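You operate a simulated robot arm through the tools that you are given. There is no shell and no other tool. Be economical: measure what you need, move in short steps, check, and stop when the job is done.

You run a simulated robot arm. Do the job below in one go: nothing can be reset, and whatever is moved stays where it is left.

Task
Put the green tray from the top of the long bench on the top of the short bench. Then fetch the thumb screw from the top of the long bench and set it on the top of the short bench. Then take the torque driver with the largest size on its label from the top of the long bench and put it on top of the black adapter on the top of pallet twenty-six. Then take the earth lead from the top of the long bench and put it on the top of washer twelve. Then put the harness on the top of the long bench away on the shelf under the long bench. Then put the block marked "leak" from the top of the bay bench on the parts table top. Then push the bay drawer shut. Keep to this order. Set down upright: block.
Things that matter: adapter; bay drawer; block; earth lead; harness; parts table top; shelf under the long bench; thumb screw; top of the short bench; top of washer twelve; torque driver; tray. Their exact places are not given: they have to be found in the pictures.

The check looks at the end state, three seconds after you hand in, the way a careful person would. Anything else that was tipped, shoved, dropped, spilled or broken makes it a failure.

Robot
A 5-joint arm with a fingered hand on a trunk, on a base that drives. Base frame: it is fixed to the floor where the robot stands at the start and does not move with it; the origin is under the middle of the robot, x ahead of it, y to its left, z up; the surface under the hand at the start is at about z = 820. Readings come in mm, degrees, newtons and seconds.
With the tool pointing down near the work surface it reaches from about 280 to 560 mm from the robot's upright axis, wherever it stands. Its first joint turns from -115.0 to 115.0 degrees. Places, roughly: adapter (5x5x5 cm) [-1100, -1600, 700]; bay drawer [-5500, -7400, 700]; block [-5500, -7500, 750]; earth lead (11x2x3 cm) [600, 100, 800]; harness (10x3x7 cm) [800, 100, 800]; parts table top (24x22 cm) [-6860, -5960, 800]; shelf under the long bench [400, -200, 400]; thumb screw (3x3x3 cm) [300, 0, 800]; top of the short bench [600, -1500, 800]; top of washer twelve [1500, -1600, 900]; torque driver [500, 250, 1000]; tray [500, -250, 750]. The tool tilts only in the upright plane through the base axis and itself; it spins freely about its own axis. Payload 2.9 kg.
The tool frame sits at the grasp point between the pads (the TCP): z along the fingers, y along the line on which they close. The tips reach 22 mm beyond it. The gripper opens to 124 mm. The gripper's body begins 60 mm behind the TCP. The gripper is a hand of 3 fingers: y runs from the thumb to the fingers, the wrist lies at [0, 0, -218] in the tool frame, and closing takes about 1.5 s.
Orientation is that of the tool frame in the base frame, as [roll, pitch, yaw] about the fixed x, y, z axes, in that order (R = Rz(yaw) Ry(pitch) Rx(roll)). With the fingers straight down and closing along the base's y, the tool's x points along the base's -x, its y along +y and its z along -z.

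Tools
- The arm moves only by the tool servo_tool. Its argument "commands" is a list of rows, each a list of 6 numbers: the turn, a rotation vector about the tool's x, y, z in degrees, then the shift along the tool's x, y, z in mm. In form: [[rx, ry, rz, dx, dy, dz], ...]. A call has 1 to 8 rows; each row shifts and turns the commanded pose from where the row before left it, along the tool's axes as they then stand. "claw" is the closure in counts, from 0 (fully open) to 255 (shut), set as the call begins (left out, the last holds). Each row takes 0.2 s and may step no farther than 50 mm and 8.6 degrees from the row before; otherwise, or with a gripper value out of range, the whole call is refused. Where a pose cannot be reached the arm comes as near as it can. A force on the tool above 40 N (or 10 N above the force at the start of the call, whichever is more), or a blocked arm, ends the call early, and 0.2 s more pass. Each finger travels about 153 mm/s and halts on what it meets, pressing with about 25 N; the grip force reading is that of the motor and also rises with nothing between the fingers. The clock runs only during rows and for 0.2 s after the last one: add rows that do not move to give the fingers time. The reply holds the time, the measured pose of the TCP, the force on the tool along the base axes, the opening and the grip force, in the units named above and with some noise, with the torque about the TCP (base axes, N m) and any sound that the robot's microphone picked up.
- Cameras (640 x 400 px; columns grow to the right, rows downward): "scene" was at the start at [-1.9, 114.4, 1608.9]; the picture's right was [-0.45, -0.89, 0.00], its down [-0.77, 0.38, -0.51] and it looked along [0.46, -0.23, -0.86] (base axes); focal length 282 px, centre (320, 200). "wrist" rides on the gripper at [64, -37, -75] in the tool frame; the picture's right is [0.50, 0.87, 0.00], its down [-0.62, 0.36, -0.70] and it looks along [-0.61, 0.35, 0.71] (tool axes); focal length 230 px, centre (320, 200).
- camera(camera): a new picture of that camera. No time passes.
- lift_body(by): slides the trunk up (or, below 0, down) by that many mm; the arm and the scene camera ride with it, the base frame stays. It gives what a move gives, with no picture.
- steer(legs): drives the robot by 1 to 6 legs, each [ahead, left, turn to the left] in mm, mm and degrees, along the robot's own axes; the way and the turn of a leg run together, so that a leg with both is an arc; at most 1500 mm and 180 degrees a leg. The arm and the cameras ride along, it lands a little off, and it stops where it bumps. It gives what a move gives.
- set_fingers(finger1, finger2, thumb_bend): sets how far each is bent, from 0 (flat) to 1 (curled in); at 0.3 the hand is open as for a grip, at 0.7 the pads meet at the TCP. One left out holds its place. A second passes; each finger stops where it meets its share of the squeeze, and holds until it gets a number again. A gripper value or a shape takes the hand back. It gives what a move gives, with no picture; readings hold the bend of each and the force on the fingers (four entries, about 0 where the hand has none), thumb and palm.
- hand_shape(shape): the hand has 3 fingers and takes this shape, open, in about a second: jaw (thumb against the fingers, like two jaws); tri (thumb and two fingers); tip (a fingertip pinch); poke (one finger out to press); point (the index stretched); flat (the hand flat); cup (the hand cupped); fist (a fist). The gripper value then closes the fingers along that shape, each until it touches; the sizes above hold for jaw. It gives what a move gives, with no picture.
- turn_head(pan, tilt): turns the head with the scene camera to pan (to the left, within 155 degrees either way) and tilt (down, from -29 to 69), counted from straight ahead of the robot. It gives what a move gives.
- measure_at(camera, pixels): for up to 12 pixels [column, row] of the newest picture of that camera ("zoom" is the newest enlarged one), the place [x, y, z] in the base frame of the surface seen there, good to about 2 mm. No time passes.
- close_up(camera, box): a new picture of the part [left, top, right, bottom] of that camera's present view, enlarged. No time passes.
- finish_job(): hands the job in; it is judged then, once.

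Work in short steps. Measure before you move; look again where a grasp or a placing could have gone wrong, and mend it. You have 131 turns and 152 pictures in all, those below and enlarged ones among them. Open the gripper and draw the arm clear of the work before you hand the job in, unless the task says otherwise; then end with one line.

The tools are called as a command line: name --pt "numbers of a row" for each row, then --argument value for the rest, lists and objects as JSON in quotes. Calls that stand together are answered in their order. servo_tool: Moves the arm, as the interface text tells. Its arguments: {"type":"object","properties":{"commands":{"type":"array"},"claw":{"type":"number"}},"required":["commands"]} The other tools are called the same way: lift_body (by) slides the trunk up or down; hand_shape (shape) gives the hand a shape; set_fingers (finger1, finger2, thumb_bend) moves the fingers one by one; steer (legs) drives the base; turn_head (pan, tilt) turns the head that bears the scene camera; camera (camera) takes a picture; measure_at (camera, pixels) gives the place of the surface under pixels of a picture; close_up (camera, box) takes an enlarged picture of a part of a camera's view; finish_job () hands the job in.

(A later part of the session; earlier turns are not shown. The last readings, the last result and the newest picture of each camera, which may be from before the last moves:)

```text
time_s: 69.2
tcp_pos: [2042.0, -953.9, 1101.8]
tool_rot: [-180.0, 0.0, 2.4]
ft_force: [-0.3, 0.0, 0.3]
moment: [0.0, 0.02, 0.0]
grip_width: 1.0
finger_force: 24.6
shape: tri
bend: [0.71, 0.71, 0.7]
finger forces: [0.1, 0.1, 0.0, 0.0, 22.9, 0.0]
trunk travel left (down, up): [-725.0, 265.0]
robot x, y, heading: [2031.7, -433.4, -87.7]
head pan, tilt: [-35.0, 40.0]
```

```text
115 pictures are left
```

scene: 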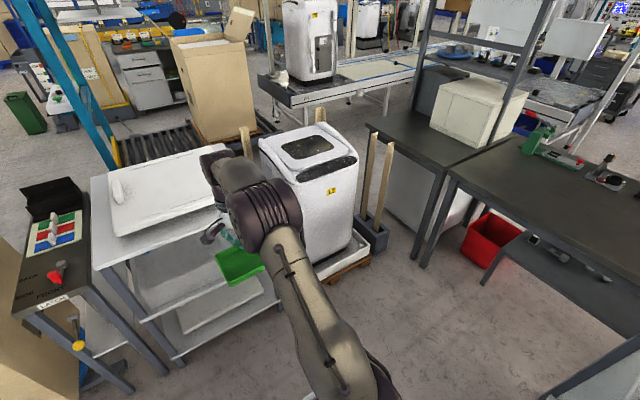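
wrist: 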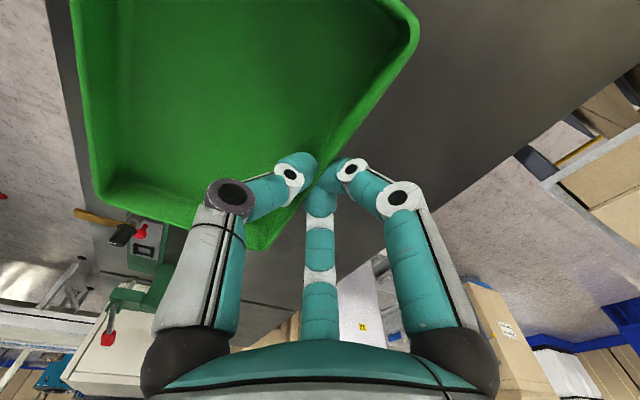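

The open back part of the short bench is at (400,135); between it and the washer stands a holder with wooden slats. I measure these.

measure_at --camera "scene" --pixels '[[372, 130], [430, 125], [455, 155], [445, 170], [436, 125], [371, 145], [392, 150], [375, 230], [380, 185], [300, 165], [335, 250], [440, 262]]'

close_up --camera "scene" --box '[340, 70, 560, 230]'

```text
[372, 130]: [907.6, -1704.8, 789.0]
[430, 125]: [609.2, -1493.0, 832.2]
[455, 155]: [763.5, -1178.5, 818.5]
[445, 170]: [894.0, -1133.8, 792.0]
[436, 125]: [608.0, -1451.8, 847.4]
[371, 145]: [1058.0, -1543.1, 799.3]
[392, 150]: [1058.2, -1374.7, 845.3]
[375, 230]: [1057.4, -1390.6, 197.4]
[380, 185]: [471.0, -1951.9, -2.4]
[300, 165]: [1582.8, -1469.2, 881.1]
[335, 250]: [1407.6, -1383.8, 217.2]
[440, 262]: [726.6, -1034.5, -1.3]
```

```text
2.50 times, centred on (450, 150) of scene
```

zoom: 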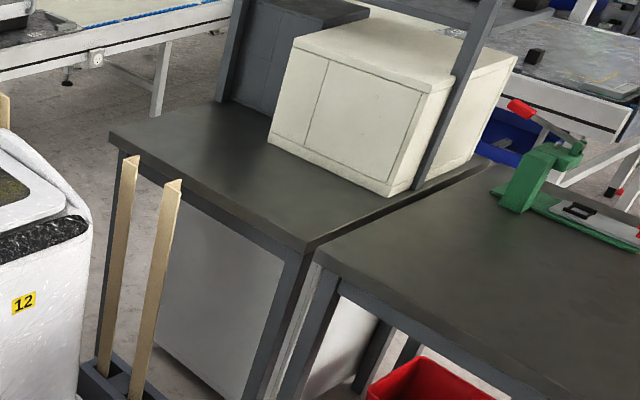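

Free region is x 620–900, y −1110…−1750. I drive to about (1150,−880) facing −y.

steer --legs '[[0, 0, -2.4], [0, -882, 0], [440, 0, 0]]'

camera --camera "scene"

```text
time_s: 72.1
tcp_pos: [1666.5, -967.0, 1101.0]
tool_rot: [-179.9, -0.1, -2.0]
ft_force: [0.7, -1.0, -0.8]
moment: [0.0, -0.04, 0.0]
grip_width: 1.0
finger_force: 24.8
shape: tri
bend: [0.71, 0.71, 0.7]
finger forces: [0.0, 0.0, 0.1, 0.1, 22.9, 0.1]
trunk travel left (down, up): [-725.0, 265.0]
robot x, y, heading: [1702.4, -442.0, -92.0]
head pan, tilt: [-35.0, 40.0]
stopped in leg 2: the robot was blocked; the commanded pose is now the measured one
```

```text
113 pictures are left
```

scene: 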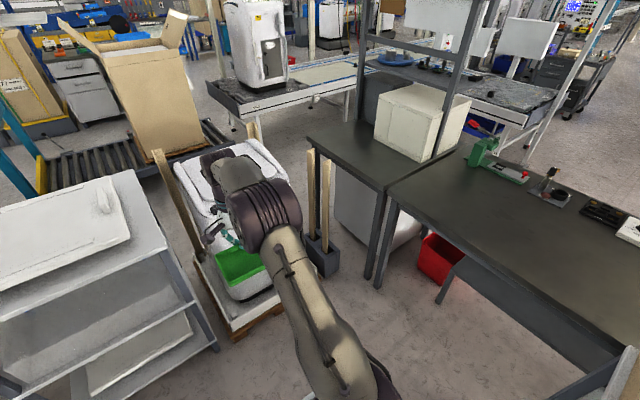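

The robot's rear seems to have met the carton table's corner. I move ahead 300 first, then sideways.

steer --legs '[[40, 60, 0], [330, 0, 2], [0, -550, 0]]'

turn_head --pan -120 --tilt 35

camera --camera "scene"

```text
time_s: 77.7
tcp_pos: [1170.4, -1339.6, 1102.8]
tool_rot: [-180.0, 0.0, 0.4]
ft_force: [0.1, -0.1, -1.0]
moment: [-0.07, 0.0, 0.0]
grip_width: 0.8
finger_force: 24.9
shape: tri
bend: [0.71, 0.71, 0.7]
finger forces: [0.0, 0.0, 0.0, 0.1, 23.0, 0.0]
trunk travel left (down, up): [-725.0, 265.0]
robot x, y, heading: [1179.3, -821.8, -89.5]
head pan, tilt: [-35.0, 40.0]
```

```text
time_s: 79.3
tcp_pos: [1169.9, -1339.0, 1103.6]
tool_rot: [-179.9, 0.0, 0.3]
ft_force: [-1.0, 0.4, -0.6]
moment: [-0.02, -0.01, 0.04]
grip_width: 0.9
finger_force: 24.6
shape: tri
bend: [0.71, 0.71, 0.7]
finger forces: [0.0, 0.0, 0.0, 0.1, 23.0, 0.0]
trunk travel left (down, up): [-725.0, 265.0]
robot x, y, heading: [1179.8, -818.0, -89.6]
head pan, tilt: [-120.0, 35.0]
```

```text
112 pictures are left
```

scene: 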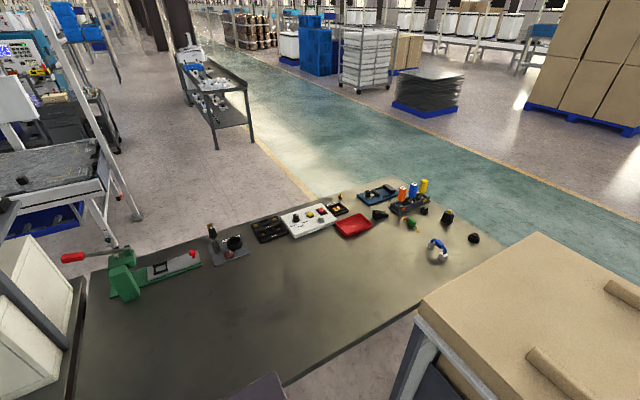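

I check that the carton table was not shoved, and nudge closer to (1130,−880).

measure_at --camera "scene" --pixels '[[420, 308], [540, 237], [430, 312], [435, 250], [425, 192], [405, 195]]'

steer --legs '[[60, -50, -0.5]]'

close_up --camera "scene" --box '[330, 140, 510, 280]'

turn_head --pan -35 --tilt 50

camera --camera "scene"

```text
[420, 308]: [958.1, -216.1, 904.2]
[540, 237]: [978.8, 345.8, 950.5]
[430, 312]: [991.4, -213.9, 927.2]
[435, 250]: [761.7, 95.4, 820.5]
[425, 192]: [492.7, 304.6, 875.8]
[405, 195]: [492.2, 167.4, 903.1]
```

```text
time_s: 80.4
tcp_pos: [1115.4, -1400.6, 1102.1]
tool_rot: [180.0, 0.0, 0.0]
ft_force: [0.6, -0.2, -0.5]
moment: [-0.03, -0.03, 0.02]
grip_width: 1.0
finger_force: 25.3
shape: tri
bend: [0.71, 0.71, 0.7]
finger forces: [0.1, 0.0, 0.0, 0.0, 22.9, 0.0]
trunk travel left (down, up): [-725.0, 265.0]
robot x, y, heading: [1131.7, -879.1, -89.7]
head pan, tilt: [-120.0, 35.0]
```

```text
2.86 times, centred on (420, 210) of scene
```

zoom: 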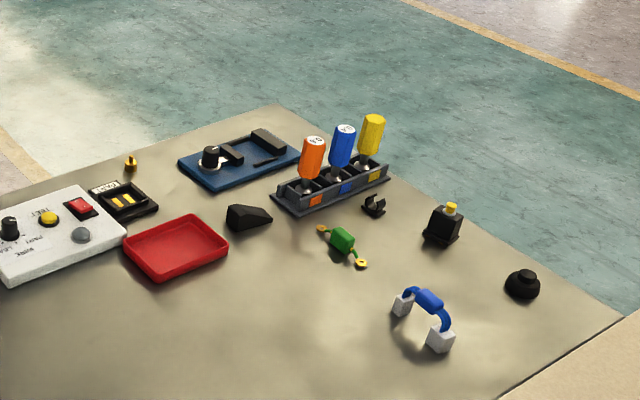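

```text
time_s: 82.0
tcp_pos: [1117.0, -1399.0, 1102.7]
tool_rot: [179.9, 0.0, 0.0]
ft_force: [-0.6, -0.2, -0.4]
moment: [-0.03, 0.01, 0.0]
grip_width: 1.1
finger_force: 25.1
shape: tri
bend: [0.71, 0.71, 0.7]
finger forces: [0.0, 0.0, 0.1, 0.0, 23.0, 0.0]
trunk travel left (down, up): [-725.0, 265.0]
robot x, y, heading: [1128.5, -878.5, -89.8]
head pan, tilt: [-35.0, 50.0]
```

```text
110 pictures are left
```

scene: 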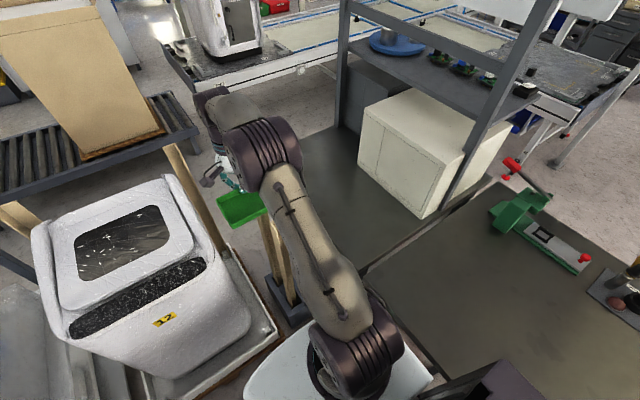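

The carton is unmoved. I spin the tool 90° so the tray will extend toward +x, and move over the short bench.

servo_tool --pt "0 0 8.5 0 0 0" --pt "0 0 8.5 0 0 0" --pt "0 0 8.5 0 0 0" --pt "0 0 8.5 0 0 0" --pt "0 0 8.5 0 0 0" --pt "0 0 8.5 0 0 0" --pt "0 0 8.5 0 0 0" --pt "0 0 8.5 0 0 0"

servo_tool --pt "0 0 8.5 0 0 0" --pt "0 0 8.5 0 0 0" --pt "0 0 5 0 0 0" --pt "0 0 0 -20 43 0" --pt "0 0 0 -20 43 0" --pt "0 0 0 -20 43 0" --pt "0 0 0 -20 43 0" --pt "0 0 0 -20 43 0"

servo_tool --pt "0 0 0 -20 43 0" --pt "0 0 0 -20 43 0" --pt "0 0 0 -20 43 0" --pt "0 0 0 0 0 45" --pt "0 0 0 0 0 45" --pt "0 0 0 0 0 45" --pt "0 0 0 0 0 0"

camera --camera "scene"

camera --camera "wrist"

```text
time_s: 83.8
tcp_pos: [1116.7, -1398.6, 1103.0]
tool_rot: [-180.0, 0.0, -68.2]
ft_force: [0.0, 0.6, -0.5]
moment: [-0.01, 0.05, -0.01]
grip_width: 1.1
finger_force: 25.6
shape: tri
bend: [0.71, 0.71, 0.7]
finger forces: [0.0, 0.0, 0.0, 0.0, 23.1, 0.0]
trunk travel left (down, up): [-725.0, 265.0]
robot x, y, heading: [1136.0, -881.5, -90.0]
head pan, tilt: [-35.0, 50.0]
```

```text
time_s: 85.6
tcp_pos: [901.7, -1296.9, 1105.7]
tool_rot: [-179.8, 0.0, -90.0]
ft_force: [-0.7, -1.2, -0.1]
moment: [0.01, -0.01, -0.01]
grip_width: 1.0
finger_force: 25.0
shape: tri
bend: [0.71, 0.71, 0.7]
finger forces: [0.1, 0.1, 0.1, 0.0, 22.9, 0.1]
trunk travel left (down, up): [-725.0, 265.0]
robot x, y, heading: [1132.7, -883.3, -89.7]
head pan, tilt: [-35.0, 50.0]
```

```text
time_s: 87.2
tcp_pos: [775.0, -1241.4, 970.0]
tool_rot: [-180.0, 0.1, -90.0]
ft_force: [0.4, -1.0, -0.6]
moment: [0.02, 0.03, 0.0]
grip_width: 1.3
finger_force: 24.9
shape: tri
bend: [0.71, 0.71, 0.7]
finger forces: [0.0, 0.0, 0.0, 0.0, 22.7, 0.1]
trunk travel left (down, up): [-725.0, 265.0]
robot x, y, heading: [1133.4, -883.1, -89.9]
head pan, tilt: [-35.0, 50.0]
```

```text
109 pictures are left
```

scene: 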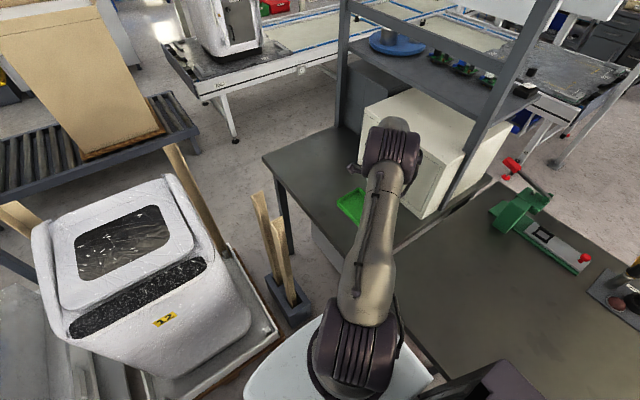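

```text
108 pictures are left
```

wrist: 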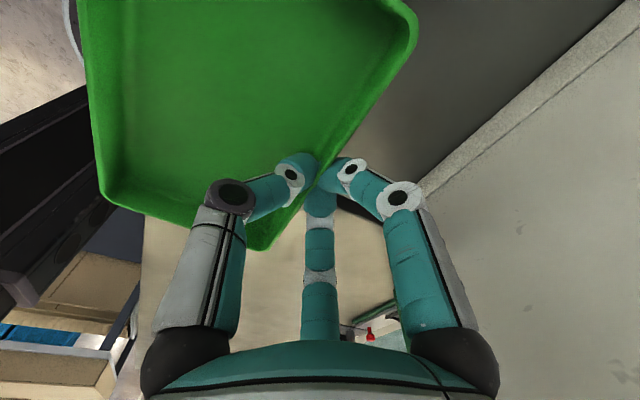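

Over the bench at (775,−1241). The grasp was at z≈850.6 on a same-height top, so I lower to ~852 and then creep.

servo_tool --pt "0 0 0 0 0 40" --pt "0 0 0 0 0 40" --pt "0 0 0 0 0 25" --pt "0 0 0 0 0 8" --pt "0 0 0 0 0 3" --pt "0 0 0 0 0 2" --pt "0 0 0 0 0 0"

camera --camera "scene"

close_up --camera "scene" --box '[290, 120, 450, 260]'

```text
time_s: 88.8
tcp_pos: [773.6, -1239.8, 851.6]
tool_rot: [180.0, 0.0, -90.0]
ft_force: [1.3, -0.9, 0.0]
moment: [0.0, -0.03, 0.01]
grip_width: 1.1
finger_force: 24.9
shape: tri
bend: [0.71, 0.71, 0.7]
finger forces: [0.1, 0.0, 0.1, 0.0, 23.0, 0.0]
trunk travel left (down, up): [-725.0, 265.0]
robot x, y, heading: [1128.8, -879.1, -89.7]
head pan, tilt: [-35.0, 50.0]
```

```text
107 pictures are left
```

scene: 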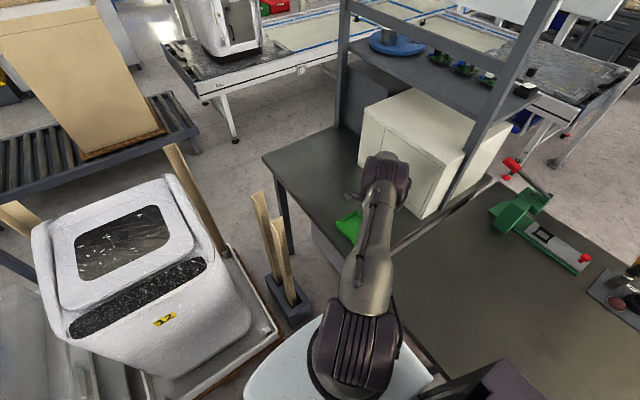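

```text
2.86 times, centred on (370, 190) of scene
```

zoom: 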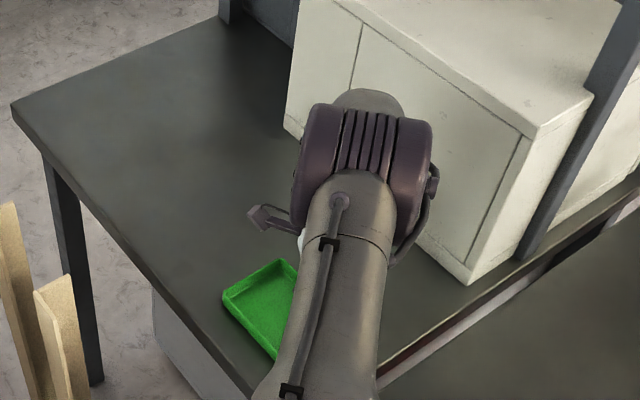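

No contact yet; I creep 3 mm more, then open.

servo_tool --pt "0 0 0 0 0 1" --pt "0 0 0 0 0 1" --pt "0 0 0 0 0 1" --pt "0 0 0 0 0 0"

servo_tool --pt "0 0 0 0 0 0" --pt "0 0 0 0 0 0" --pt "0 0 0 0 0 0" --pt "0 0 0 0 0 0" --pt "0 0 0 0 0 0" --claw 0

camera --camera "wrist"

```text
time_s: 89.8
tcp_pos: [773.9, -1238.8, 849.1]
tool_rot: [179.8, -0.2, -89.9]
ft_force: [-1.1, -1.2, 18.9]
moment: [-0.01, -0.04, 0.01]
grip_width: 1.1
finger_force: 25.1
shape: tri
bend: [0.71, 0.72, 0.7]
finger forces: [0.1, 0.0, 0.0, 0.0, 28.4, 0.0]
trunk travel left (down, up): [-725.0, 265.0]
robot x, y, heading: [1129.1, -876.9, -89.5]
head pan, tilt: [-35.0, 50.0]
```

```text
time_s: 91.0
tcp_pos: [773.3, -1240.2, 846.6]
tool_rot: [179.9, 0.0, -90.0]
ft_force: [0.2, -0.4, 0.1]
moment: [-0.01, 0.02, 0.01]
grip_width: 124.2
finger_force: 0.2
shape: tri
bend: [0.3, 0.3, 0.3]
finger forces: [0.0, 0.0, 0.0, 0.0, 0.0, 0.0]
trunk travel left (down, up): [-725.0, 265.0]
robot x, y, heading: [1128.9, -878.5, -89.9]
head pan, tilt: [-35.0, 50.0]
```

```text
105 pictures are left
```

wrist: 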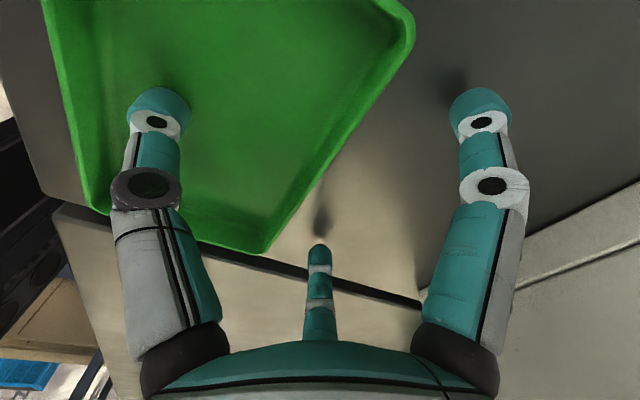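

Released. I lift straight up and check the tray's position.

servo_tool --pt "0 0 0 0 0 -30" --pt "0 0 0 0 0 -45" --pt "0 0 0 0 0 -45" --pt "0 0 0 0 0 -45" --pt "0 0 0 0 0 -45" --pt "0 0 0 0 0 -45" --pt "0 0 0 0 -40 0" --pt "0 0 0 0 -40 0"

camera --camera "wrist"

```text
time_s: 92.8
tcp_pos: [852.5, -1238.6, 1101.8]
tool_rot: [179.9, 0.0, -90.0]
ft_force: [-0.1, 0.3, 0.3]
moment: [0.05, 0.01, 0.01]
grip_width: 123.8
finger_force: 0.1
shape: tri
bend: [0.3, 0.3, 0.3]
finger forces: [0.0, 0.2, 0.0, 0.0, 0.0, 0.0]
trunk travel left (down, up): [-725.0, 265.0]
robot x, y, heading: [1130.0, -882.1, -89.8]
head pan, tilt: [-35.0, 50.0]
```

```text
104 pictures are left
```

wrist: 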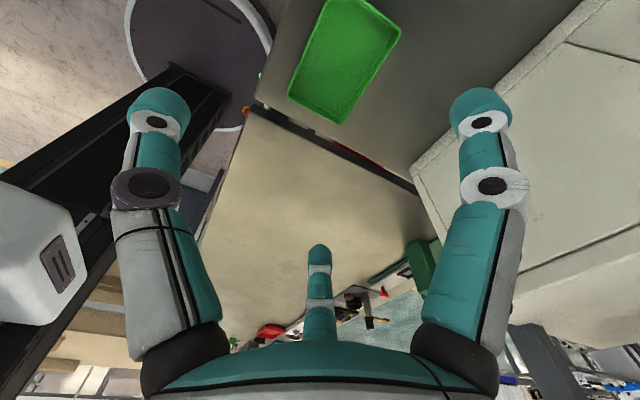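

Tray sits fine. Now I drive back around to the front of the long bench for the thumb screw.

steer --legs '[[0, 920, 0], [-1500, 0, 0], [-280, 0, 0], [0, 0, 90], [-1500, 0, 0], [-950, 0, 0]]'

```text
time_s: 121.6
tcp_pos: [45.2, 744.3, 1101.0]
tool_rot: [-180.0, 0.0, -2.5]
ft_force: [0.2, -0.1, 0.8]
moment: [-0.01, 0.0, 0.01]
grip_width: 124.0
finger_force: 0.0
shape: tri
bend: [0.3, 0.3, 0.3]
finger forces: [0.0, 0.1, 0.1, 0.0, 0.0, 0.0]
trunk travel left (down, up): [-725.0, 265.0]
robot x, y, heading: [-301.6, 1042.1, -2.6]
head pan, tilt: [-35.0, 50.0]
```

I stop halfway left of the bench to read the yellow driver from that side.

steer --legs '[[0, -300, 2.6]]'

turn_head --pan -30 --tilt 35

camera --camera "scene"

```text
time_s: 123.7
tcp_pos: [54.7, 470.4, 1101.6]
tool_rot: [-180.0, 0.1, 0.4]
ft_force: [0.0, -0.4, -0.1]
moment: [-0.01, -0.02, -0.01]
grip_width: 123.8
finger_force: 0.0
shape: tri
bend: [0.3, 0.3, 0.3]
finger forces: [0.0, 0.0, 0.0, 0.1, 0.0, 0.1]
trunk travel left (down, up): [-725.0, 265.0]
robot x, y, heading: [-309.4, 745.6, 0.7]
head pan, tilt: [-35.0, 50.0]
```

```text
time_s: 124.4
tcp_pos: [55.7, 470.0, 1100.2]
tool_rot: [-179.9, 0.0, 0.5]
ft_force: [-0.8, 0.1, 0.0]
moment: [0.01, -0.04, -0.02]
grip_width: 124.0
finger_force: 0.0
shape: tri
bend: [0.3, 0.3, 0.3]
finger forces: [0.0, 0.0, 0.0, 0.0, 0.0, 0.0]
trunk travel left (down, up): [-725.0, 265.0]
robot x, y, heading: [-307.6, 749.1, 0.7]
head pan, tilt: [-30.0, 35.0]
```

```text
103 pictures are left
```

scene: 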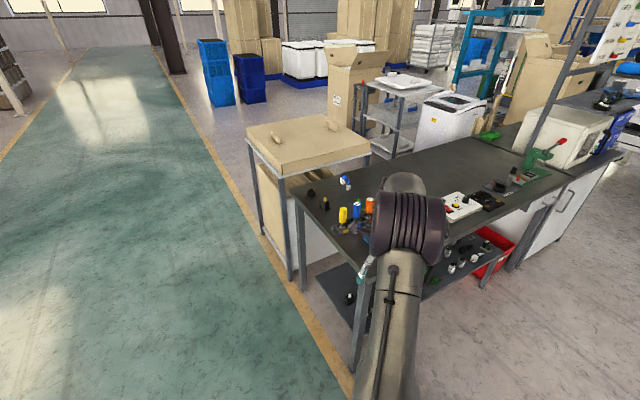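

Enlarge on the drivers.

close_up --camera "scene" --box '[325, 185, 385, 240]'

steer --legs '[[0, -790, -0.7], [110, 0, 0]]'

turn_head --pan 15 --tilt 55

camera --camera "scene"

camera --camera "wrist"

```text
7.27 times, centred on (355, 212) of scene
```

zoom: 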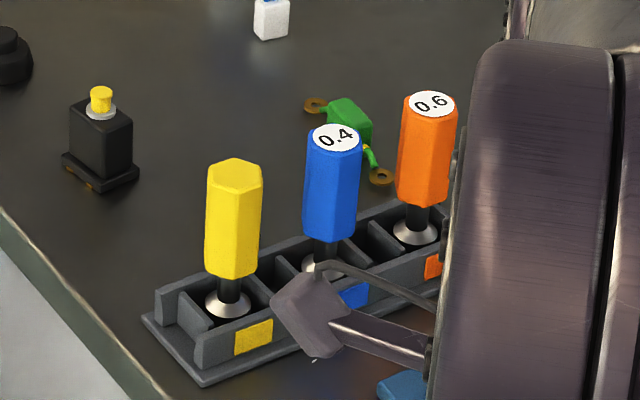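

```text
time_s: 129.5
tcp_pos: [175.0, -336.2, 1101.3]
tool_rot: [-180.0, 0.0, 0.7]
ft_force: [0.2, 0.5, -0.2]
moment: [-0.03, 0.03, 0.04]
grip_width: 124.2
finger_force: 0.0
shape: tri
bend: [0.3, 0.3, 0.3]
finger forces: [0.1, 0.0, 0.0, 0.1, 0.1, 0.0]
trunk travel left (down, up): [-725.0, 265.0]
robot x, y, heading: [-187.7, -58.3, 1.2]
head pan, tilt: [-30.0, 35.0]
```

```text
time_s: 130.7
tcp_pos: [174.7, -335.0, 1102.3]
tool_rot: [-180.0, 0.0, 0.7]
ft_force: [1.4, 0.2, 0.5]
moment: [0.01, -0.02, -0.02]
grip_width: 124.1
finger_force: 0.0
shape: tri
bend: [0.3, 0.3, 0.3]
finger forces: [0.0, 0.1, 0.1, 0.0, 0.0, 0.1]
trunk travel left (down, up): [-725.0, 265.0]
robot x, y, heading: [-188.3, -61.8, 1.1]
head pan, tilt: [15.0, 55.0]
```

```text
101 pictures are left
```

scene: 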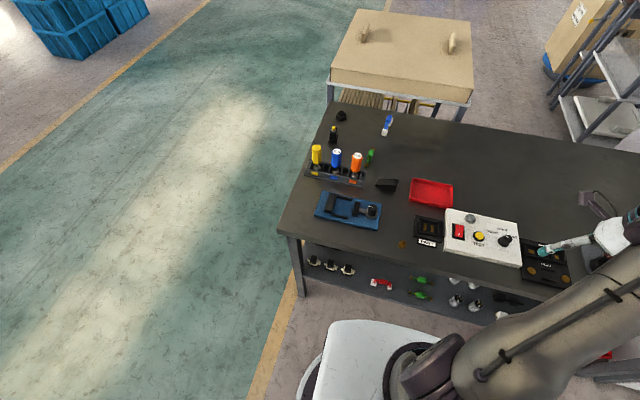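

```text
100 pictures are left
```

wrist: 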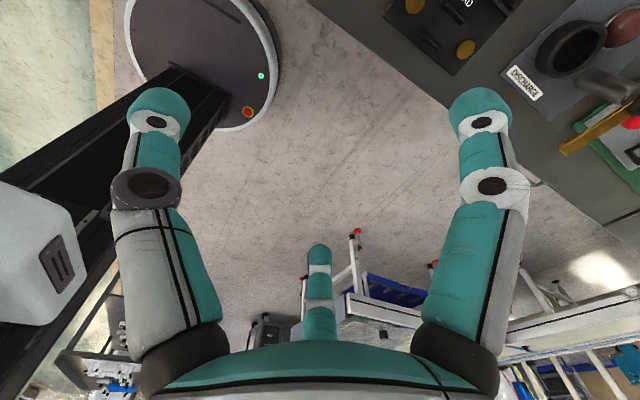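

Yellow has no label at all, so orange 0.6 is the driver. The thumb screw is at (402,243); I measure and enlarge it.

close_up --camera "scene" --box '[380, 225, 430, 260]'

measure_at --camera "scene" --pixels '[[402, 241], [403, 244], [402, 247], [400, 244], [405, 244], [402, 252], [395, 244], [410, 250]]'

```text
11.43 times, centred on (405, 242) of scene
```

zoom: 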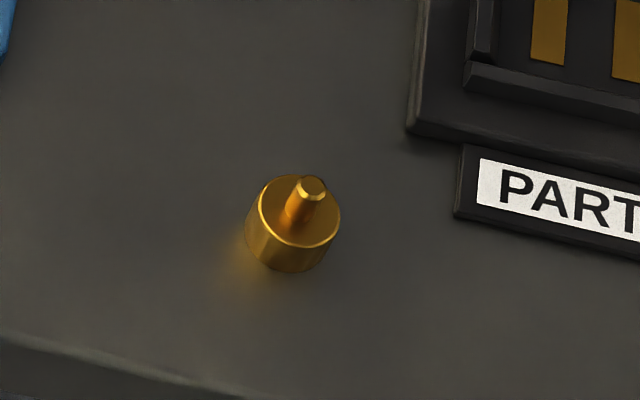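

```text
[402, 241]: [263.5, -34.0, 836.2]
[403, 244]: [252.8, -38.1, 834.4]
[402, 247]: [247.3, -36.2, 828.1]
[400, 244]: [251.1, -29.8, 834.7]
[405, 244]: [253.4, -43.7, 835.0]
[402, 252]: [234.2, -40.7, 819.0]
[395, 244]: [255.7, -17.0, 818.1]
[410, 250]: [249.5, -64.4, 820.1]
```

The screw centre is ~(259,−37), head top 835. I move above it with the hand part closed, and measure the PART block nearby.

measure_at --camera "zoom" --pixels '[[458, 205], [465, 150], [410, 130], [415, 60], [293, 215], [312, 180], [270, 195]]'

servo_tool --pt "0 0 0 12 -42.6 0" --pt "0 0 0 12 -42.6 0" --pt "0 0 0 12 -42.6 0" --pt "0 0 0 12 -42.6 0" --pt "0 0 0 12 -42.6 0" --pt "0 0 0 12 -42.6 0" --pt "0 0 0 12 -42.6 0" --pt "0 0 0 0 0 45" --claw 130

servo_tool --pt "0 0 0 0 0 45" --pt "0 0 0 0 0 45" --pt "0 0 0 0 0 0"

camera --camera "wrist"

```text
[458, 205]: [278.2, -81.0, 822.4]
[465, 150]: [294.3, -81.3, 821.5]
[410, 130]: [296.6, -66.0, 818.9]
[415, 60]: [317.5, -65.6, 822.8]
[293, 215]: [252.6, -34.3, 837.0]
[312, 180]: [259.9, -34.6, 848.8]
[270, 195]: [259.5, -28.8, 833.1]
```

```text
time_s: 132.5
tcp_pos: [254.8, -34.8, 1057.3]
tool_rot: [180.0, 0.1, 0.6]
ft_force: [-0.1, 0.0, 0.1]
moment: [0.02, 0.02, 0.03]
grip_width: 61.0
finger_force: 0.1
shape: tri
bend: [0.37, 0.37, 0.7]
finger forces: [0.0, 0.0, 0.0, 0.0, 0.0, 0.0]
trunk travel left (down, up): [-725.0, 265.0]
robot x, y, heading: [-188.0, -61.5, 0.8]
head pan, tilt: [15.0, 55.0]
```

```text
time_s: 133.3
tcp_pos: [253.4, -39.6, 964.4]
tool_rot: [180.0, -0.1, 0.8]
ft_force: [-0.1, -0.9, 0.5]
moment: [-0.02, 0.01, -0.01]
grip_width: 61.4
finger_force: 0.1
shape: tri
bend: [0.37, 0.37, 0.7]
finger forces: [0.0, 0.1, 0.0, 0.0, 0.0, 0.1]
trunk travel left (down, up): [-725.0, 265.0]
robot x, y, heading: [-188.8, -61.0, 0.7]
head pan, tilt: [15.0, 55.0]
```

```text
98 pictures are left
```

wrist: 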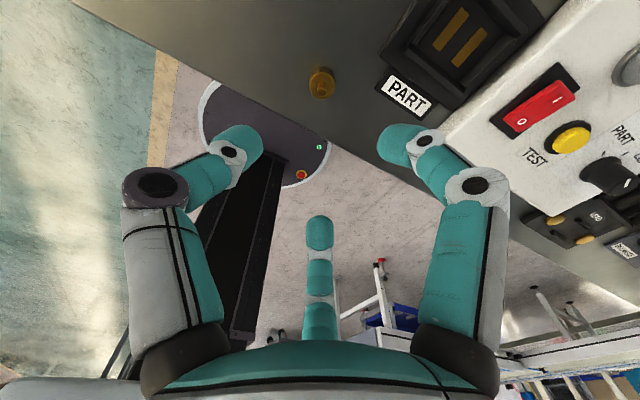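

I measure the fingertips relative to the screw (320,80) to see the grasp symmetry.

measure_at --camera "wrist" --pixels '[[245, 135], [258, 140], [392, 135], [382, 145], [320, 222], [320, 80], [313, 82], [327, 88]]'

```text
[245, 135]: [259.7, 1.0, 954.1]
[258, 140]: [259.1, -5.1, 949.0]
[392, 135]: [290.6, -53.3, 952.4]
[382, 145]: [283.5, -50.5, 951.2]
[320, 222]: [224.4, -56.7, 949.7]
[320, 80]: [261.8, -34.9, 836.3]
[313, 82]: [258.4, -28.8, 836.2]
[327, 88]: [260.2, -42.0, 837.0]
```

Screw centre ≈(260,−36). I rotate 30° so no finger comes over the PART base, close a bit more, and go down to z≈843.

servo_tool --pt "0 0 0 5.5 -1.5 0" --pt "0 0 -7.5 0 0 0" --pt "0 0 -7.5 0 0 0" --pt "0 0 -7.5 0 0 0" --pt "0 0 -7.5 0 0 0" --pt "0 0 0 0 0 40" --pt "0 0 0 0 0 40" --pt "0 0 0 0 0 0" --claw 160

camera --camera "wrist"

```text
time_s: 135.1
tcp_pos: [262.2, -34.1, 886.3]
tool_rot: [180.0, -0.1, 30.7]
ft_force: [0.4, 0.4, -0.6]
moment: [0.0, 0.01, -0.01]
grip_width: 46.7
finger_force: 0.0
shape: tri
bend: [0.77, 0.77, 0.7]
finger forces: [0.0, 0.0, 0.0, 0.0, 0.0, 0.0]
trunk travel left (down, up): [-725.0, 265.0]
robot x, y, heading: [-184.7, -61.0, 0.8]
head pan, tilt: [15.0, 55.0]
```

```text
97 pictures are left
```

wrist: 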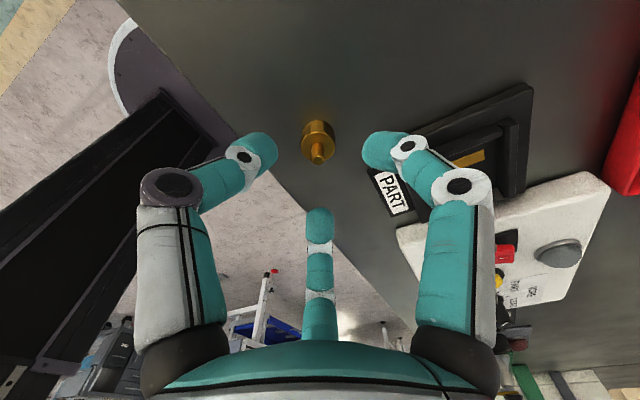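

Aligned over the screw. I lower the last 43 mm and close.

servo_tool --pt "0 0 0 0 0 25" --pt "0 0 0 0 0 18" --pt "0 0 0 0 0 0"

servo_tool --pt "0 0 0 0 0 0" --pt "0 0 0 0 0 0" --pt "0 0 0 0 0 0" --pt "0 0 0 0 0 0" --pt "0 0 0 0 0 0" --claw 255

camera --camera "wrist"

```text
time_s: 135.9
tcp_pos: [261.2, -34.0, 843.5]
tool_rot: [-180.0, 0.0, 30.7]
ft_force: [-1.2, 0.0, 0.4]
moment: [-0.02, 0.02, -0.02]
grip_width: 46.5
finger_force: 0.0
shape: tri
bend: [0.77, 0.77, 0.7]
finger forces: [0.4, 0.7, 0.1, 0.0, 0.1, 0.1]
trunk travel left (down, up): [-725.0, 265.0]
robot x, y, heading: [-188.5, -58.0, 0.8]
head pan, tilt: [15.0, 55.0]
```

```text
time_s: 137.1
tcp_pos: [261.9, -33.5, 841.7]
tool_rot: [180.0, -0.1, 30.7]
ft_force: [1.2, 0.0, -0.1]
moment: [0.02, 0.0, 0.02]
grip_width: 16.0
finger_force: 24.9
shape: tri
bend: [0.74, 0.75, 0.7]
finger forces: [21.3, 21.9, 0.0, 0.0, 22.2, 0.0]
trunk travel left (down, up): [-725.0, 265.0]
robot x, y, heading: [-188.6, -64.2, 1.1]
head pan, tilt: [15.0, 55.0]
```

```text
96 pictures are left
```

wrist: 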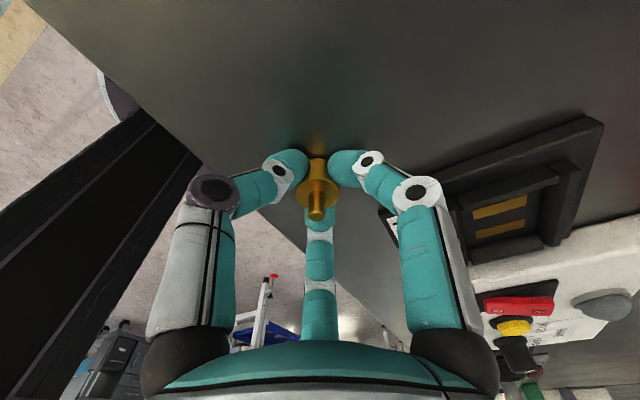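

Firm grip. I lift to z≈1100 and check.

servo_tool --pt "0 0 0 0 0 -15" --pt "0 0 0 0 0 -40" --pt "0 0 0 0 0 -45" --pt "0 0 0 0 0 -45" --pt "0 0 0 0 0 -45" --pt "0 0 0 0 0 -45" --pt "0 0 0 0 0 -25"

camera --camera "wrist"

```text
time_s: 138.7
tcp_pos: [263.0, -31.2, 1101.8]
tool_rot: [-179.9, 0.0, 30.7]
ft_force: [1.2, 0.2, -0.7]
moment: [-0.01, -0.02, -0.02]
grip_width: 16.1
finger_force: 25.4
shape: tri
bend: [0.74, 0.75, 0.7]
finger forces: [21.5, 22.0, 0.0, 0.1, 22.5, 0.1]
trunk travel left (down, up): [-725.0, 265.0]
robot x, y, heading: [-187.1, -59.8, 0.9]
head pan, tilt: [15.0, 55.0]
```

```text
95 pictures are left
```

wrist: 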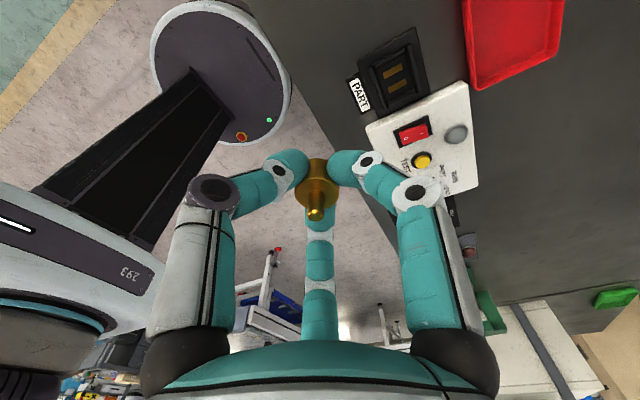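

The screw is held. I back off, drive right to y≈−1150, and view the front strip of the short bench.

steer --legs '[[-270, 0, -0.9], [0, -1100, 0]]'

turn_head --pan -10 --tilt 45

camera --camera "scene"

```text
time_s: 145.7
tcp_pos: [-18.3, -1126.5, 1104.5]
tool_rot: [179.9, -0.1, 29.3]
ft_force: [-0.4, -0.3, -0.6]
moment: [0.0, 0.0, 0.02]
grip_width: 16.1
finger_force: 25.0
shape: tri
bend: [0.74, 0.75, 0.7]
finger forces: [21.4, 22.0, 0.0, 0.1, 22.5, 0.0]
trunk travel left (down, up): [-725.0, 265.0]
robot x, y, heading: [-469.2, -1145.8, -0.3]
head pan, tilt: [15.0, 55.0]
```

```text
time_s: 146.6
tcp_pos: [-18.1, -1125.9, 1104.2]
tool_rot: [-180.0, -0.1, 29.3]
ft_force: [0.8, 0.3, -0.5]
moment: [0.0, 0.0, -0.01]
grip_width: 16.1
finger_force: 25.1
shape: tri
bend: [0.74, 0.75, 0.7]
finger forces: [21.6, 21.9, 0.0, 0.0, 22.5, 0.0]
trunk travel left (down, up): [-725.0, 265.0]
robot x, y, heading: [-469.1, -1148.1, -0.5]
head pan, tilt: [-10.0, 45.0]
```

```text
94 pictures are left
```

scene: 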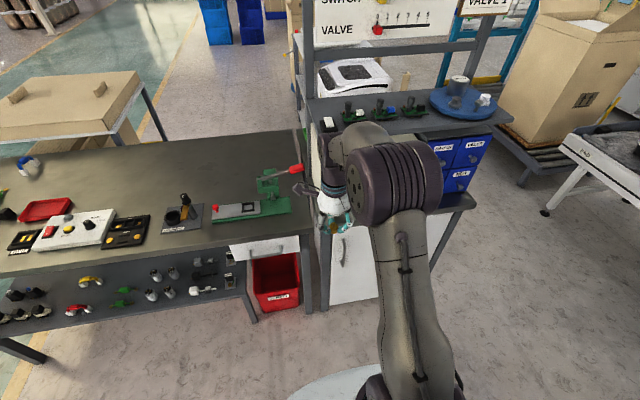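

I enlarge the corner between the benches.

close_up --camera "scene" --box '[270, 110, 390, 260]'

measure_at --camera "scene" --pixels '[[312, 225], [318, 222], [316, 195], [322, 235], [306, 236], [318, 180], [330, 212], [357, 222], [302, 168]]'

```text
2.67 times, centred on (330, 185) of scene
```

zoom: 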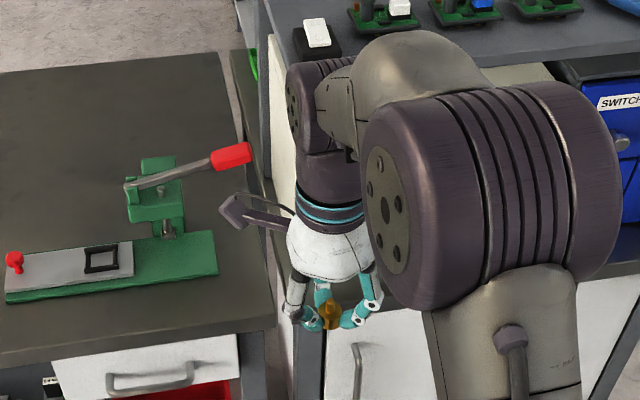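

```text
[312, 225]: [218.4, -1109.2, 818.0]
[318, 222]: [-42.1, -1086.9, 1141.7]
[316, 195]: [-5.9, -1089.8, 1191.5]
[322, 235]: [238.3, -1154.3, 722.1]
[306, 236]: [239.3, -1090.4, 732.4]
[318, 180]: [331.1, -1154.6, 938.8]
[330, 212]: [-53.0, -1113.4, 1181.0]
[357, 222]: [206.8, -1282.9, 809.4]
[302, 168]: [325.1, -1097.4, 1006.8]
```

The free front strip is x≈207–275. I first strafe to y≈−1200, tilt the tool 30° (fingers forward) and lower to z≈880 in front of the bench.

steer --legs '[[0, -75, 0.5]]'

servo_tool --pt "-3.67 6.54 0 0 0 0" --pt "-3.67 6.54 0 0 0 0" --pt "-3.67 6.54 0 0 0 0" --pt "-3.67 6.54 0 0 0 0" --pt "0 0 0 -19.6 -11 39" --pt "0 0 0 -19.6 -11 39" --pt "0 0 0 -19.6 -11 39" --pt "0 0 0 -19.6 -11 39"

camera --camera "scene"

```text
time_s: 147.7
tcp_pos: [-18.2, -1198.3, 1102.8]
tool_rot: [-180.0, -0.1, 29.7]
ft_force: [-0.9, 0.5, -0.1]
moment: [0.01, 0.0, 0.01]
grip_width: 16.2
finger_force: 24.7
shape: tri
bend: [0.74, 0.75, 0.7]
finger forces: [21.5, 21.9, 0.0, 0.1, 22.6, 0.0]
trunk travel left (down, up): [-725.0, 265.0]
robot x, y, heading: [-471.1, -1220.9, -0.1]
head pan, tilt: [-10.0, 45.0]
```

```text
time_s: 149.5
tcp_pos: [-15.0, -1211.1, 922.5]
tool_rot: [164.5, -26.0, 33.4]
ft_force: [0.0, 0.4, -0.5]
moment: [0.0, 0.02, 0.01]
grip_width: 16.0
finger_force: 25.0
shape: tri
bend: [0.74, 0.75, 0.7]
finger forces: [21.4, 22.7, 0.0, 0.1, 23.3, 0.0]
out of reach, approached as far as the arm can: row 3, 4
trunk travel left (down, up): [-725.0, 265.0]
robot x, y, heading: [-465.7, -1221.1, -0.4]
head pan, tilt: [-10.0, 45.0]
```

```text
92 pictures are left
```

scene: 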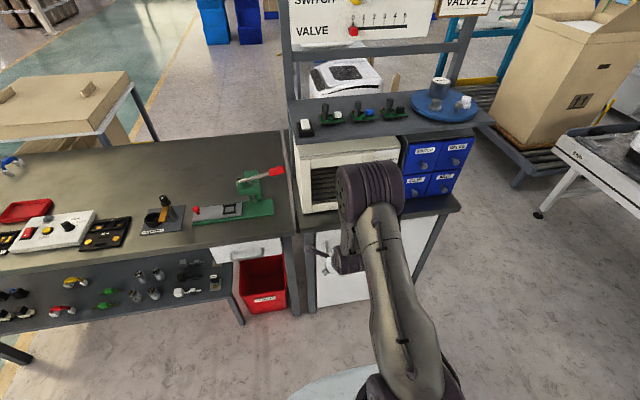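

Now the strip is visible: oven base near (320,212), bench edge near (320,232). I measure it.

measure_at --camera "scene" --pixels '[[320, 214], [320, 224], [320, 232], [305, 220], [302, 232], [335, 205], [312, 195], [335, 222], [425, 205], [430, 212], [415, 190], [335, 215]]'

close_up --camera "scene" --box '[280, 130, 480, 255]'

```text
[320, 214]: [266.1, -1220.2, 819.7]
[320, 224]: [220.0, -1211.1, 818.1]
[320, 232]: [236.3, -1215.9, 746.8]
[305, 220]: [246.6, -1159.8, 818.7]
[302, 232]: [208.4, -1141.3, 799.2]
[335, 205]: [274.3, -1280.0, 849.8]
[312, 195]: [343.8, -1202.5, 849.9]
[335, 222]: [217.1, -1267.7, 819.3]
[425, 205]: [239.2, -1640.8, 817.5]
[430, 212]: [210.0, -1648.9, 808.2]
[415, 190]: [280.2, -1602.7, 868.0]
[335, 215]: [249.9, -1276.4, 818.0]
```

```text
3.20 times, centred on (380, 192) of scene
```

zoom: 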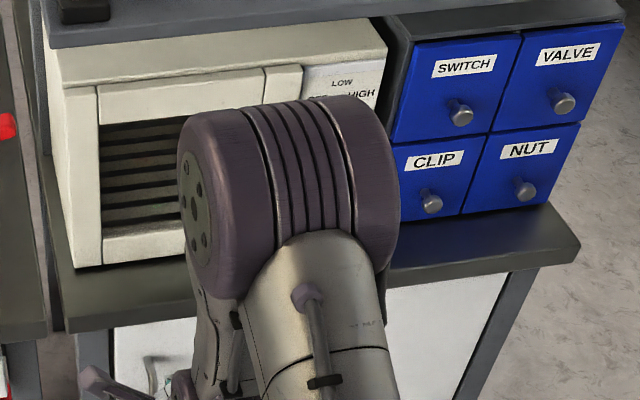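

Strip is x 207–270. I drive ahead 250 mm at this height, bringing the screw over it.

steer --legs '[[245, 0, 0]]'

camera --camera "wrist"

```text
time_s: 151.2
tcp_pos: [220.0, -1211.2, 922.9]
tool_rot: [164.5, -26.0, 33.7]
ft_force: [0.3, -0.4, -1.3]
moment: [-0.03, -0.02, -0.03]
grip_width: 16.3
finger_force: 25.1
shape: tri
bend: [0.74, 0.75, 0.7]
finger forces: [21.4, 22.8, 0.0, 0.1, 23.2, 0.0]
trunk travel left (down, up): [-725.0, 265.0]
robot x, y, heading: [-234.2, -1219.9, -0.1]
head pan, tilt: [-10.0, 45.0]
```

```text
90 pictures are left
```

wrist: 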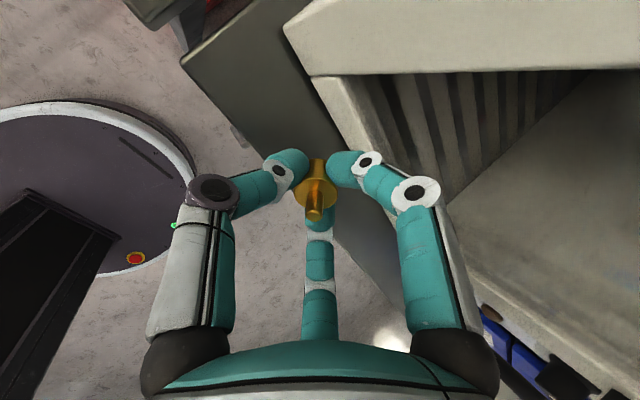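

I lower toward the strip with a small forward shift, watching the force.

servo_tool --pt "0 0 0 -8.5 -4.8 34.8" --pt "0 0 0 -8.5 -4.8 34.8" --pt "0 0 0 0 0 0"

camera --camera "wrist"

```text
time_s: 152.0
tcp_pos: [237.3, -1212.2, 854.1]
tool_rot: [164.5, -26.0, 33.6]
ft_force: [-0.4, -0.5, -0.7]
moment: [-0.01, 0.01, 0.0]
grip_width: 16.4
finger_force: 24.9
shape: tri
bend: [0.74, 0.75, 0.7]
finger forces: [21.4, 22.7, 0.0, 0.1, 23.2, 0.0]
trunk travel left (down, up): [-725.0, 265.0]
robot x, y, heading: [-234.5, -1218.1, -0.1]
head pan, tilt: [-10.0, 45.0]
```

```text
89 pictures are left
```

wrist: 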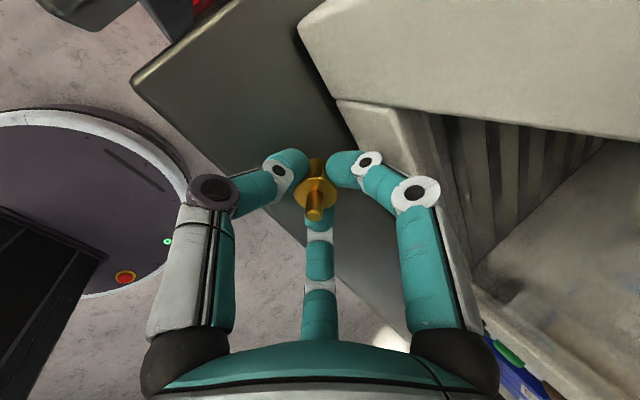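

I shift back 8 mm for margin and creep down until touch.

servo_tool --pt "0 0 0 -6 -3.4 -4" --pt "0 0 0 -1.3 -0.7 2.6" --pt "0 0 0 -1.3 -0.7 2.6" --pt "0 0 0 -1.0 -0.5 1.8" --pt "0 0 0 0 0 0"

```text
time_s: 153.2
tcp_pos: [230.3, -1211.1, 847.3]
tool_rot: [164.5, -26.0, 33.6]
ft_force: [0.4, -0.6, -0.3]
moment: [-0.01, 0.0, -0.04]
grip_width: 16.1
finger_force: 25.1
shape: tri
bend: [0.74, 0.75, 0.7]
finger forces: [21.4, 22.8, 0.1, 0.0, 23.2, 0.0]
trunk travel left (down, up): [-725.0, 265.0]
robot x, y, heading: [-236.2, -1222.0, -0.0]
head pan, tilt: [-10.0, 45.0]
```

servo_tool --pt "0 0 0 -0.8 -0.5 1.7" --pt "0 0 0 -0.8 -0.5 1.7" --pt "0 0 0 0 0 0"

```text
time_s: 154.0
tcp_pos: [229.1, -1210.5, 843.3]
tool_rot: [164.2, -26.5, 33.7]
ft_force: [5.5, 1.6, 28.0]
moment: [0.03, -0.17, -0.01]
grip_width: 16.9
finger_force: 24.7
shape: tri
bend: [0.74, 0.76, 0.69]
finger forces: [26.8, 29.0, 0.0, 0.0, 34.4, 0.1]
trunk travel left (down, up): [-725.0, 265.0]
robot x, y, heading: [-232.3, -1223.3, -0.1]
head pan, tilt: [-10.0, 45.0]
```

Touch (28 N). I ease up 1 mm and open partly.

servo_tool --pt "0 0 0 0.5 0.3 -1.2" --pt "0 0 0 0 0 0"

servo_tool --pt "0 0 0 0 0 0" --pt "0 0 0 0 0 0" --pt "0 0 0 0 0 0" --claw 140

camera --camera "wrist"

```text
time_s: 154.6
tcp_pos: [228.5, -1210.6, 842.7]
tool_rot: [164.3, -26.2, 33.8]
ft_force: [8.8, 1.7, 27.9]
moment: [0.05, -0.21, 0.0]
grip_width: 17.2
finger_force: 25.0
shape: tri
bend: [0.74, 0.76, 0.69]
finger forces: [27.3, 28.5, 0.0, 0.1, 35.0, 0.0]
trunk travel left (down, up): [-725.0, 265.0]
robot x, y, heading: [-231.0, -1220.2, -0.1]
head pan, tilt: [-10.0, 45.0]
```

```text
time_s: 155.4
tcp_pos: [226.2, -1212.9, 843.4]
tool_rot: [164.5, -26.0, 33.6]
ft_force: [-0.6, -2.2, 18.5]
moment: [0.05, 0.03, 0.0]
grip_width: 46.6
finger_force: 0.0
shape: tri
bend: [0.39, 0.81, 0.75]
finger forces: [0.1, 7.2, 0.0, 0.0, 10.9, 0.1]
trunk travel left (down, up): [-725.0, 265.0]
robot x, y, heading: [-229.5, -1218.6, -0.0]
head pan, tilt: [-10.0, 45.0]
```

```text
88 pictures are left
```

wrist: 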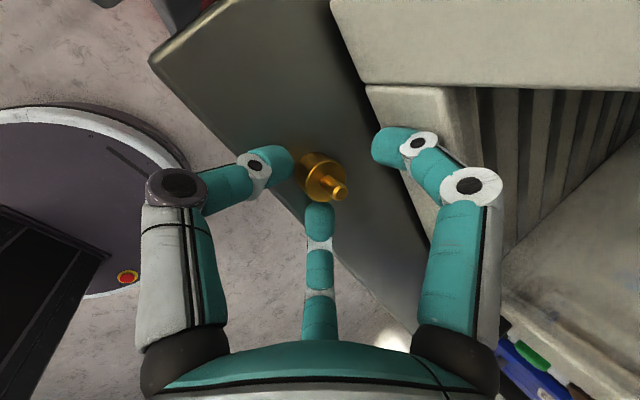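

The screw is free; fingers lightly touch the bench. I raise vertically, then retreat by driving back, and look.

servo_tool --pt "0 0 0 2.2 1.2 -4.3" --pt "0 0 0 8.7 4.9 -17.3" --pt "0 0 0 17.4 9.8 -34.6" --pt "0 0 0 17.4 9.8 -34.6" --pt "0 0 0 0 0 0"

steer --legs '[[-250, 0, 0]]'

camera --camera "scene"

camera --camera "wrist"

```text
time_s: 156.6
tcp_pos: [229.0, -1211.7, 945.1]
tool_rot: [164.5, -25.9, 33.6]
ft_force: [0.9, -0.1, -0.1]
moment: [-0.01, 0.05, 0.0]
grip_width: 55.7
finger_force: 0.2
shape: tri
bend: [0.39, 0.39, 0.7]
finger forces: [0.0, 0.0, 0.0, 0.1, 0.0, 0.0]
trunk travel left (down, up): [-725.0, 265.0]
robot x, y, heading: [-235.1, -1220.3, 0.2]
head pan, tilt: [-10.0, 45.0]
```

```text
time_s: 158.4
tcp_pos: [-18.9, -1212.4, 947.0]
tool_rot: [164.5, -26.0, 33.4]
ft_force: [-0.9, -0.4, 0.1]
moment: [-0.02, -0.02, 0.01]
grip_width: 55.4
finger_force: 0.0
shape: tri
bend: [0.39, 0.39, 0.7]
finger forces: [0.0, 0.0, 0.0, 0.0, 0.0, 0.0]
trunk travel left (down, up): [-725.0, 265.0]
robot x, y, heading: [-481.2, -1218.6, -0.1]
head pan, tilt: [-10.0, 45.0]
```

```text
87 pictures are left
```

scene: 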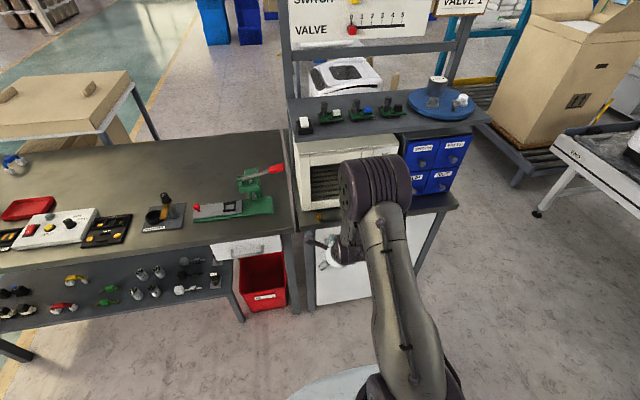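

```text
86 pictures are left
```

wrist: 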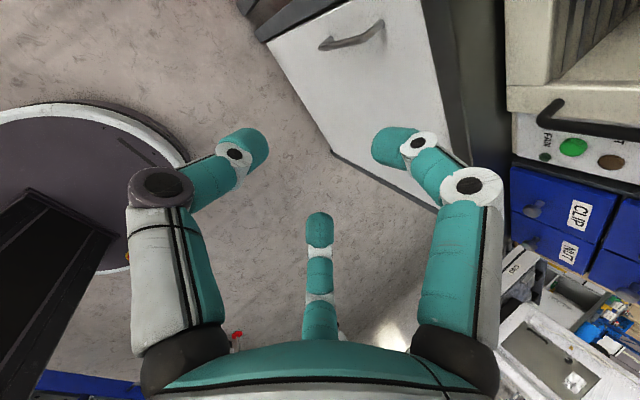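

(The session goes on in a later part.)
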